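You operate a simulated robot arm through the tools that you are given. There is no shell and no other tool. Be economical: measure what you need, move in short steps, check, and stop when the job is done.

Carry out the task below with a simulated robot arm. There is one attempt and no reset: what you move stays moved.

TASK
Take the green bottle from the despatch bench top and leave it on the carton card.
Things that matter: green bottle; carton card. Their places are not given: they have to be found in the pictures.

It is judged by the outcome, as a careful person would: the job done as asked, and still so three seconds after it is handed in. It fails if anything else is knocked over, pushed out of place, dropped, spilled or broken.

THE ROBOT
A 7-joint arm with a two-finger parallel gripper, fixed in place. Base frame: the origin is at the foot of the arm, x ahead of it, y to its left, z up; the work surface is at about z = 0. Lengths are in m, angles in degrees, forces in N, time in s.
With the tool pointing down near the work surface it reaches from about 0.22 to 0.58 m from the base axis. Its first joint turns from -66.0 to 66.0 degrees. Payload 2.5 kg.
Tool frame: the origin (TCP) lies between the finger pads and is the grasp point; the fingertips stand 0.023 m ahead of it; z points along the fingers, y is the line along which they close. The gripper opens to 0.094 m. The fingers are 0.038 m wide and 0.01 m thick; the gripper's body (0.054 by 0.096 m) begins 0.039 m behind the TCP.
Orientation is that of the tool frame in the base frame, as [roll, pitch, yaw] about the fixed x, y, z axes, in that order (R = Rz(yaw) Ry(pitch) Rx(roll)). With the fingers straight down and closing along the base's y, the tool's x points along the base's -x, its y along +y and its z along -z.

THE INTERFACE
- The arm moves only by the tool apply_moves. Its argument "deltas" is a list of rows, each a list of 5 numbers: the finger opening in m, from 0 to 0.094, then the shift along the tool's x, y, z in units of 300 mm (1.0 is 300 mm), then the turn about the tool's z in units of 180 degrees (1.0 is 180 degrees). In form: [[claw, tx, ty, tz, yaw], ...]. A call has 1 to 10 rows; each row is the pose to reach, as a shift and turn from the pose commanded when the call began, along the tool's axes at that moment. A call with a number of a shift or a turn outside -1 to 1 is refused whole. A row lasts 0.2 s, in which the tool goes at most 0.05 m and 8.6 degrees; a call with a longer step from one row to the next is refused whole, and so is a gripper value outside its range. A pose out of reach is approached as far as the arm can. The call stops where the force on the tool passes 40 N (or 10 N more than at its start, if that is more) or the arm is blocked; 0.2 s more then pass. The fingers move at their own pace (about 0.108 m/s each) and stop on an object; they squeeze with about 32 N. The grip force told is the motor's: it shows also when the fingers shut on nothing. Time passes only in rows, and 0.2 s behind the last, so rows that repeat a pose let the fingers close. It gives the time, the measured TCP pose, the force on the tool (base axes), the opening and the grip force at its end, in the units of the frame above (readings bear some noise).
- Cameras (640 x 400 px; columns grow to the right, rows downward): "scene" is fixed at [0.1302, -0.4157, 0.5439]; the picture's right is [0.73, -0.68, 0.00], its down [-0.39, -0.42, -0.82] and it looks along [0.56, 0.60, -0.57] (base axes); focal length 314 px, centre (320, 200). "wrist" rides on the gripper at [-0.039, 0, -0.044] in the tool frame; the picture's right is [0.00, -1.00, 0.00], its down [0.97, 0.00, -0.24] and it looks along [0.24, 0.00, 0.97] (tool axes); focal length 218 px, centre (320, 200).
- snapshot(camera): a new picture of that camera. No time passes.
- locate(camera, pixels): for up to 12 pixels [column, row] of the newest picture of that camera ("zoom" is the newest enlarged one), the place [x, y, z] in the base frame of the surface seen there, good to about 0.002 m. No time passes.
- close_up(camera, box): a new picture of the part [left, top, right, bottom] of that camera's present view, enlarged. No time passes.
- hand_in(): hands the job in; it is judged then, once.

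Work in short steps. Measure before you move; look again where a grasp or a placing could have gone wrong, and mend it. You have 60 turns and 16 pictures in all, the two below and enlarged ones among them. Open the gripper and draw the arm clear of the work before you hand the job in, unless the task says otherwise; then end with one line.

The tools are called after "Call:" by a JSON object that holds its "name" and its "arguments". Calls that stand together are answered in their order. apply_moves: Moves the arm, as the interface text tells. Its arguments: {"type":"object","properties":{"deltas":{"type":"array","items":{"type":"array","items":{"type":"number"}}}},"required":["deltas"]} The other tools are called the same way: snapshot (camera) takes a picture; locate (camera, pixels) gives the place of the surface under pixels of a picture; close_up (camera, box) takes an enlarged picture of a part of a camera's view; hand_in () hands the job in.

At the start:

```text
t: 0.0
position: [0.3338, -0.082, 0.2472]
tcp_rot: [-180.0, -0.1, -180.0]
ft_force: [-0.4, 0.6, 0.2]
grip_width: 0.094
finger_force: 0.0
```

scene: 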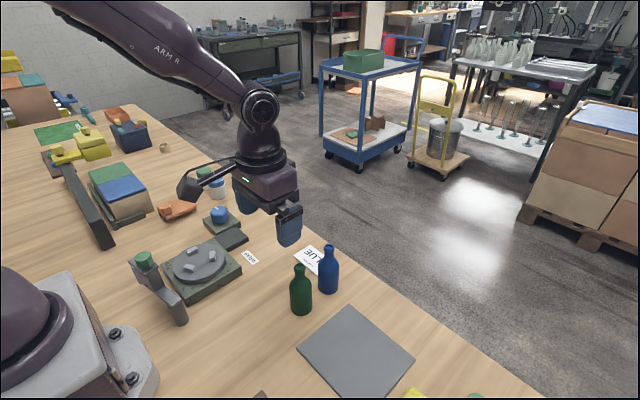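
wrist: 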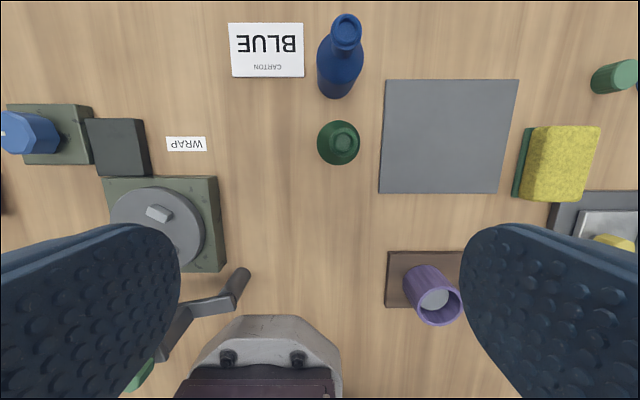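

The wrist view shows the green bottle near (338,143), the blue bottle near (340,55), a white card reading "CARTON / BLUE" near (267,50), and a grey square. I'll look closer and measure them.

Call:
{"name": "close_up", "arguments": {"camera": "wrist", "box": [160, 0, 540, 220]}}

Call:
{"name": "close_up", "arguments": {"camera": "scene", "box": [200, 200, 440, 400]}}

Call:
{"name": "locate", "arguments": {"camera": "wrist", "pixels": [[338, 134], [338, 160], [230, 25], [303, 25], [303, 76], [232, 76], [386, 80], [518, 80], [500, 193], [380, 192], [345, 30], [336, 92]]}}

Call:
{"name": "locate", "arguments": {"camera": "scene", "pixels": [[299, 268], [300, 300], [300, 313], [291, 300], [311, 300], [329, 248], [329, 280], [330, 292], [308, 256], [299, 280]]}}

```text
1.68 times, centred on (350, 110) of wrist
```

zoom: 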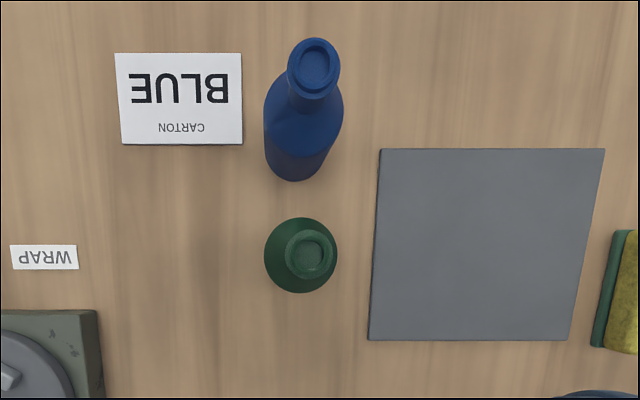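

```text
2.00 times, centred on (320, 300) of scene
```

zoom: 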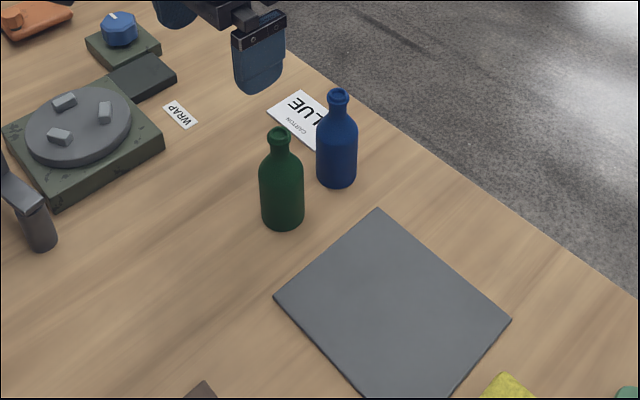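

```text
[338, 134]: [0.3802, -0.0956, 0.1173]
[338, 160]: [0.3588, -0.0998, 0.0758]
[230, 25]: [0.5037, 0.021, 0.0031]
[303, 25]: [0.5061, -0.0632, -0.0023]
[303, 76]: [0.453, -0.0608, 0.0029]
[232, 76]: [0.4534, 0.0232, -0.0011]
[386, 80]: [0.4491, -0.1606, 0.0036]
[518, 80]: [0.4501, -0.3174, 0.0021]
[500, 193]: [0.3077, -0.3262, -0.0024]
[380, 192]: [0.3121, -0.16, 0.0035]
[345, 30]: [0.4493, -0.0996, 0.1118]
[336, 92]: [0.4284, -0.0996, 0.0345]
```

```text
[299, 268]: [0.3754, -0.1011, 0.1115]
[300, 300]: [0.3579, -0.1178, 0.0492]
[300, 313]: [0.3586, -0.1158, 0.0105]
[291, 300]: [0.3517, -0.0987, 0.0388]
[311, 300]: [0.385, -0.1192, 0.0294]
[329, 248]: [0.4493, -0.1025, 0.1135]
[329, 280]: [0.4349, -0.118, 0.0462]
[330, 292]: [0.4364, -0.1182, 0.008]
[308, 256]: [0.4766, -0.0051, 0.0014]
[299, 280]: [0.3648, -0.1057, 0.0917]
```

The white card printed "CARTON" is the target card, spanning x 0.453–0.505 and y −0.062–0.022. The bottle is about 0.12 m tall, so I'll measure its profile to choose the grip height.

Call:
{"name": "close_up", "arguments": {"camera": "scene", "box": [270, 230, 350, 330]}}

```text
4.00 times, centred on (310, 280) of scene
```

zoom: 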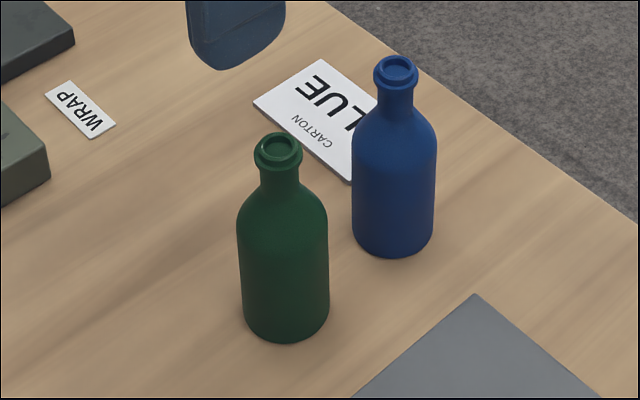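

Call:
{"name": "locate", "arguments": {"camera": "zoom", "pixels": [[278, 148], [279, 168], [280, 184], [281, 200], [282, 215], [283, 230], [284, 250], [285, 300], [286, 338], [255, 152], [301, 152], [394, 64]]}}

```text
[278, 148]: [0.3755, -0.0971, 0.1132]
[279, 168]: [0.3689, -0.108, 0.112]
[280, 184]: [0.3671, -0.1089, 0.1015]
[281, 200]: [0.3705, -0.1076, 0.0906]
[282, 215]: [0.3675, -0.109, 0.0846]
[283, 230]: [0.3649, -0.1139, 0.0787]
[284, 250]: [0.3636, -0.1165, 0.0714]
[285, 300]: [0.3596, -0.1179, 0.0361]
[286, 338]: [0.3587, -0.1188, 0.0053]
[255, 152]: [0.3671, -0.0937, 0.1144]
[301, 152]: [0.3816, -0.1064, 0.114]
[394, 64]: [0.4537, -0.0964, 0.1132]
```

The cylinder reaches about z 0.07, the top is at 0.117, and the axis is near (0.375,−0.100). I'll move above it and descend to z 0.15, then check.

Call:
{"name": "apply_moves", "arguments": {"deltas": [[0.094, -0.07, -0.03, 0, 0], [0.094, -0.138, -0.06, 0, 0], [0.094, -0.138, -0.06, 0.11, 0], [0.094, -0.138, -0.06, 0.22, 0], [0.094, -0.138, -0.06, 0.323, 0], [0.094, -0.138, -0.06, 0.323, 0]]}}

Call:
{"name": "snapshot", "arguments": {"camera": "wrist"}}

```text
t: 1.4
position: [0.374, -0.1018, 0.1474]
tcp_rot: [-179.9, 0.0, 179.9]
ft_force: [0.7, 0.0, -0.4]
grip_width: 0.0941
finger_force: 0.0
```

```text
10 pictures are left
```

wrist: 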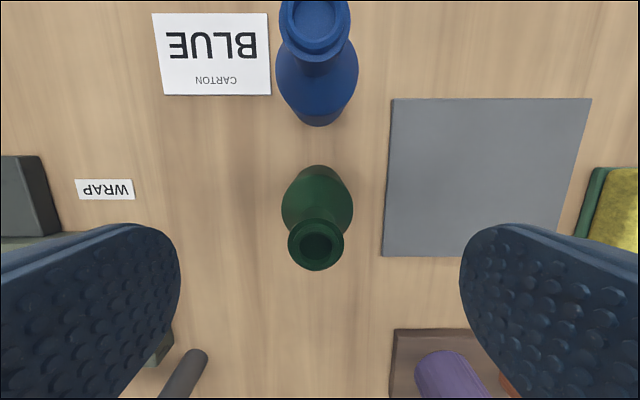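

The bottle mouth is at (316,245), between the fingers. I'll check its position and the card corners.

Call:
{"name": "locate", "arguments": {"camera": "wrist", "pixels": [[290, 243], [343, 243], [316, 220], [316, 268], [282, 205], [352, 205], [153, 14], [266, 14], [270, 94], [165, 94], [316, 6], [316, 115]]}}

```text
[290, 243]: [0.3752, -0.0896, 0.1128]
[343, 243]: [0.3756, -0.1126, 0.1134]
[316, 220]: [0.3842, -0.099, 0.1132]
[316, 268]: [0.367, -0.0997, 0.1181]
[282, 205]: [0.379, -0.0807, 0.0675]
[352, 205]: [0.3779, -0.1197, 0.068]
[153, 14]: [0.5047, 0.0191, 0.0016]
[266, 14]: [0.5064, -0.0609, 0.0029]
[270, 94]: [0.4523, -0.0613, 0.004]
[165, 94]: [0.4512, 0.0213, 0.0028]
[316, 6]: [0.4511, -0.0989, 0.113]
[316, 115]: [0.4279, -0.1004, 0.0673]
```

The bottle axis is at (0.376,−0.1005) and the card centre at (0.479,−0.020). I'll descend to about z 0.084, where the tips reach the straight body and the palm stays above the mouth.

Call:
{"name": "apply_moves", "arguments": {"deltas": [[0.094, -0.003, 0, 0.07, 0], [0.094, -0.003, 0, 0.14, 0], [0.094, -0.003, 0, 0.19, 0], [0.094, -0.003, 0, 0.215, 0], [0.094, -0.003, 0, 0.215, 0]]}}

```text
t: 2.6
position: [0.3749, -0.0989, 0.086]
tcp_rot: [180.0, 0.0, 180.0]
ft_force: [0.9, -0.9, 0.8]
grip_width: 0.094
finger_force: 0.0
```

No contact so far, at z≈0.086. I'll go 2 mm lower and close.

Call:
{"name": "apply_moves", "arguments": {"deltas": [[0.094, 0, 0, 0.008, 0], [0.07, 0, 0, 0.008, 0], [0.05, 0, 0, 0.008, 0], [0.03, 0, 0, 0.008, 0], [0.03, 0, 0, 0.008, 0], [0.03, 0, 0, 0.008, 0]]}}

```text
t: 4.0
position: [0.3748, -0.0996, 0.0841]
tcp_rot: [-179.9, 0.0, 180.0]
ft_force: [0.1, 0.4, 0.7]
grip_width: 0.0421
finger_force: 32.1
```

The grip holds at a width of 0.042 m and 32 N. I'll lift straight up by 80 mm.

Call:
{"name": "apply_moves", "arguments": {"deltas": [[0.03, 0, 0, -0.03, 0], [0.03, 0, 0, -0.09, 0], [0.03, 0, 0, -0.17, 0], [0.03, 0, 0, -0.267, 0], [0.03, 0, 0, -0.267, 0]]}}

Call:
{"name": "snapshot", "arguments": {"camera": "scene"}}

```text
t: 5.2
position: [0.3743, -0.1007, 0.1633]
tcp_rot: [-179.9, 0.0, 180.0]
ft_force: [-0.3, 0.7, -1.0]
grip_width: 0.0423
finger_force: 31.7
```

```text
9 pictures are left
```

scene: 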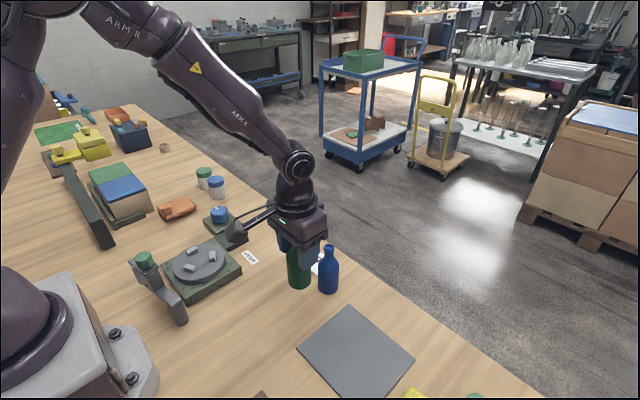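

The bottle hangs upright in the gripper. I'll go left first, then forward to above the card, which clears the blue bottle.

Call:
{"name": "apply_moves", "arguments": {"deltas": [[0.03, 0, 0.1, 0, 0], [0.03, 0, 0.2, 0, 0], [0.03, 0, 0.275, 0, 0], [0.03, -0.1, 0.275, 0, 0], [0.03, -0.2, 0.275, 0, 0], [0.03, -0.29, 0.275, 0, 0], [0.03, -0.342, 0.275, 0, 0], [0.03, -0.342, 0.275, 0, 0]]}}

Call:
{"name": "snapshot", "arguments": {"camera": "wrist"}}

Call:
{"name": "close_up", "arguments": {"camera": "scene", "box": [240, 180, 400, 300]}}

```text
t: 7.0
position: [0.4782, -0.0152, 0.1646]
tcp_rot: [-179.9, 0.0, -180.0]
ft_force: [-0.6, 0.1, -1.8]
grip_width: 0.0423
finger_force: 32.1
```

```text
8 pictures are left
```

wrist: 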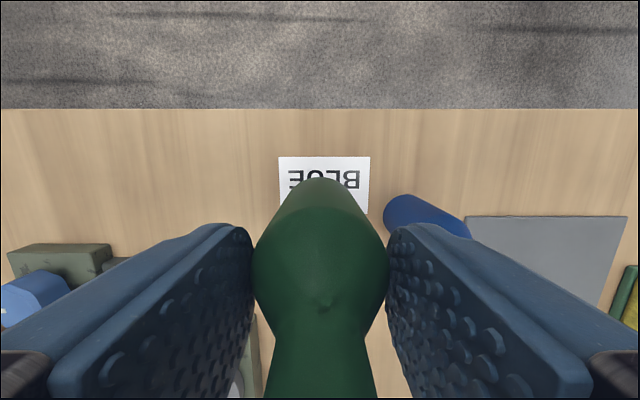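

```text
3.33 times, centred on (320, 240) of scene
```

zoom: 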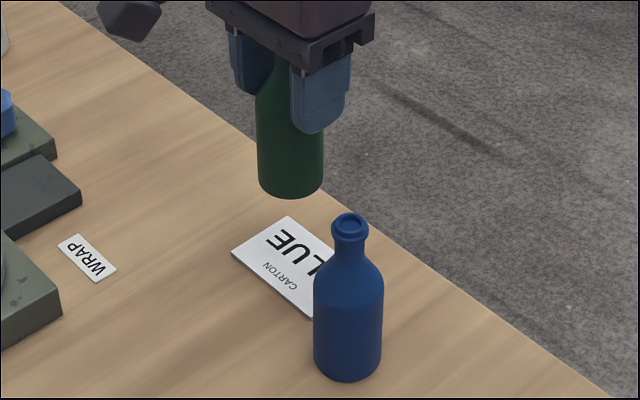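

Bottle and card line up, and the right finger clears the blue bottle by about 3 cm. I'll lower it to just above the card.

Call:
{"name": "apply_moves", "arguments": {"deltas": [[0.03, 0, 0, 0.08, 0], [0.03, 0, 0, 0.15, 0], [0.03, 0, 0, 0.2, 0], [0.03, 0, 0, 0.235, 0], [0.03, 0, 0, 0.235, 0]]}}

Call:
{"name": "close_up", "arguments": {"camera": "scene", "box": [260, 200, 380, 300]}}

Call:
{"name": "snapshot", "arguments": {"camera": "wrist"}}

```text
t: 8.2
position: [0.4785, -0.0176, 0.092]
tcp_rot: [180.0, -0.1, 180.0]
ft_force: [-0.2, 0.4, -1.3]
grip_width: 0.0422
finger_force: 32.3
```

```text
4.00 times, centred on (320, 250) of scene
```

zoom: 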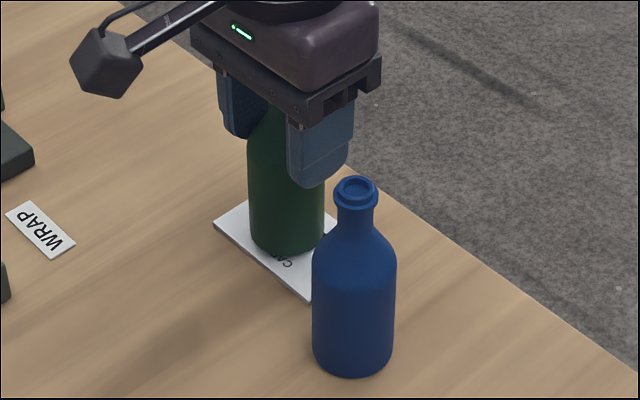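

```text
5 pictures are left
```

wrist: 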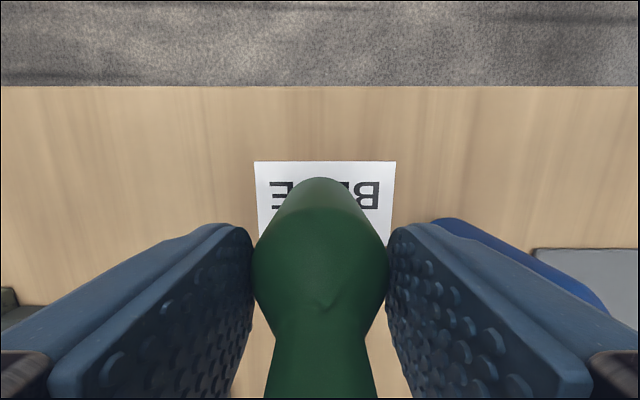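

The bottle is a few mm above the card and centred on it. I'll lower in 1.2 mm steps until the force shows contact.

Call:
{"name": "apply_moves", "arguments": {"deltas": [[0.03, 0, 0, 0.004, 0], [0.03, 0, 0, 0.008, 0], [0.03, 0, 0, 0.012, 0], [0.03, 0, 0, 0.015, 0], [0.03, 0, 0, 0.015, 0]]}}

Call:
{"name": "locate", "arguments": {"camera": "zoom", "pixels": [[287, 248], [270, 200], [255, 230]]}}

```text
t: 9.4
position: [0.4774, -0.017, 0.088]
tcp_rot: [-180.0, 0.0, 180.0]
ft_force: [-0.3, 0.3, -2.1]
grip_width: 0.0422
finger_force: 32.6
```

```text
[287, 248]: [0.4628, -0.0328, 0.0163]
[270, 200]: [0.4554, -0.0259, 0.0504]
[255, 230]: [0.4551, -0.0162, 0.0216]
```

There's no contact yet and the bottle's bottom should be 2–3 mm above the card. I'll continue finely.

Call:
{"name": "apply_moves", "arguments": {"deltas": [[0.03, -0.003, 0, 0.003, 0], [0.03, -0.003, 0, 0.006, 0], [0.03, -0.003, 0, 0.008, 0], [0.03, -0.003, 0, 0.008, 0]]}}

```text
t: 10.4
position: [0.4805, -0.0161, 0.0866]
tcp_rot: [-180.0, 0.2, 179.9]
ft_force: [-0.7, -0.1, 12.8]
grip_width: 0.0427
finger_force: 31.9
```

12.8 N upward shows the bottle is resting on the card. I'll open modestly and slowly, keeping clear of the blue bottle.

Call:
{"name": "apply_moves", "arguments": {"deltas": [[0.044, 0, 0, -0.002, 0], [0.05, 0, 0, -0.002, 0], [0.058, 0, 0, -0.002, 0], [0.066, 0, 0, -0.002, 0], [0.066, 0, 0, -0.002, 0]]}}

Call:
{"name": "close_up", "arguments": {"camera": "scene", "box": [260, 200, 380, 300]}}

```text
t: 11.6
position: [0.4797, -0.0179, 0.0853]
tcp_rot: [-180.0, 0.0, -180.0]
ft_force: [0.9, 0.5, -0.8]
grip_width: 0.0661
finger_force: 0.0
```

```text
4.00 times, centred on (320, 250) of scene
```

zoom: 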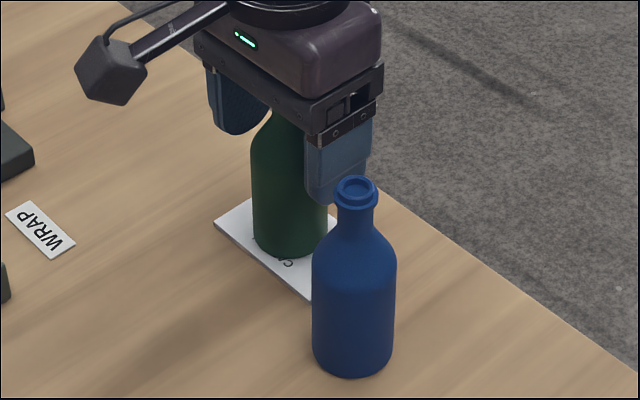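

The fingers are open and the bottle stands upright on the card. I'll go straight up, then back.

Call:
{"name": "apply_moves", "arguments": {"deltas": [[0.066, 0, 0, -0.06, 0], [0.066, 0, 0, -0.15, 0], [0.066, 0, 0, -0.28, 0], [0.066, 0, 0, -0.42, 0], [0.066, 0.14, 0, -0.5, 0], [0.066, 0.28, 0, -0.5, 0], [0.066, 0.42, 0, -0.5, 0], [0.066, 0.42, 0, -0.5, 0]]}}

Call:
{"name": "snapshot", "arguments": {"camera": "wrist"}}

Call:
{"name": "snapshot", "arguments": {"camera": "scene"}}

```text
t: 13.4
position: [0.3511, -0.0165, 0.2388]
tcp_rot: [180.0, 0.1, 179.9]
ft_force: [0.3, -0.2, -0.1]
grip_width: 0.0661
finger_force: 0.1
```

```text
3 pictures are left
```

wrist: 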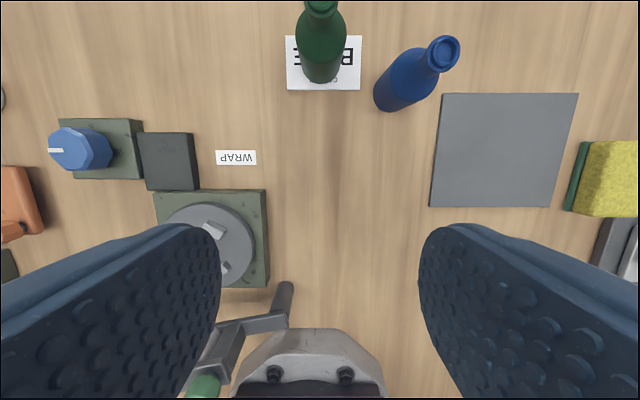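

```text
2 pictures are left
```

scene: 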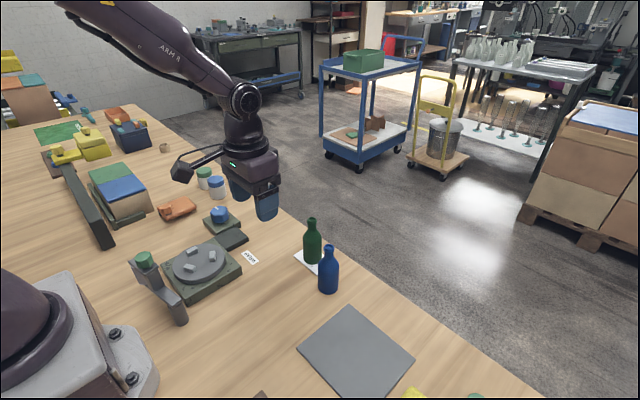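

The green bottle stands upright on the CARTON card, nothing else has moved, and the arm is clear, so I'm handing in.

Call:
{"name": "hand_in", "arguments": {}}

```text
The job is handed in.
```

I moved the green bottle onto the white card printed "CARTON / BLUE", where it stands upright, and nothing else was disturbed; I took that card, rather than the unlabelled grey square, to be the carton card.
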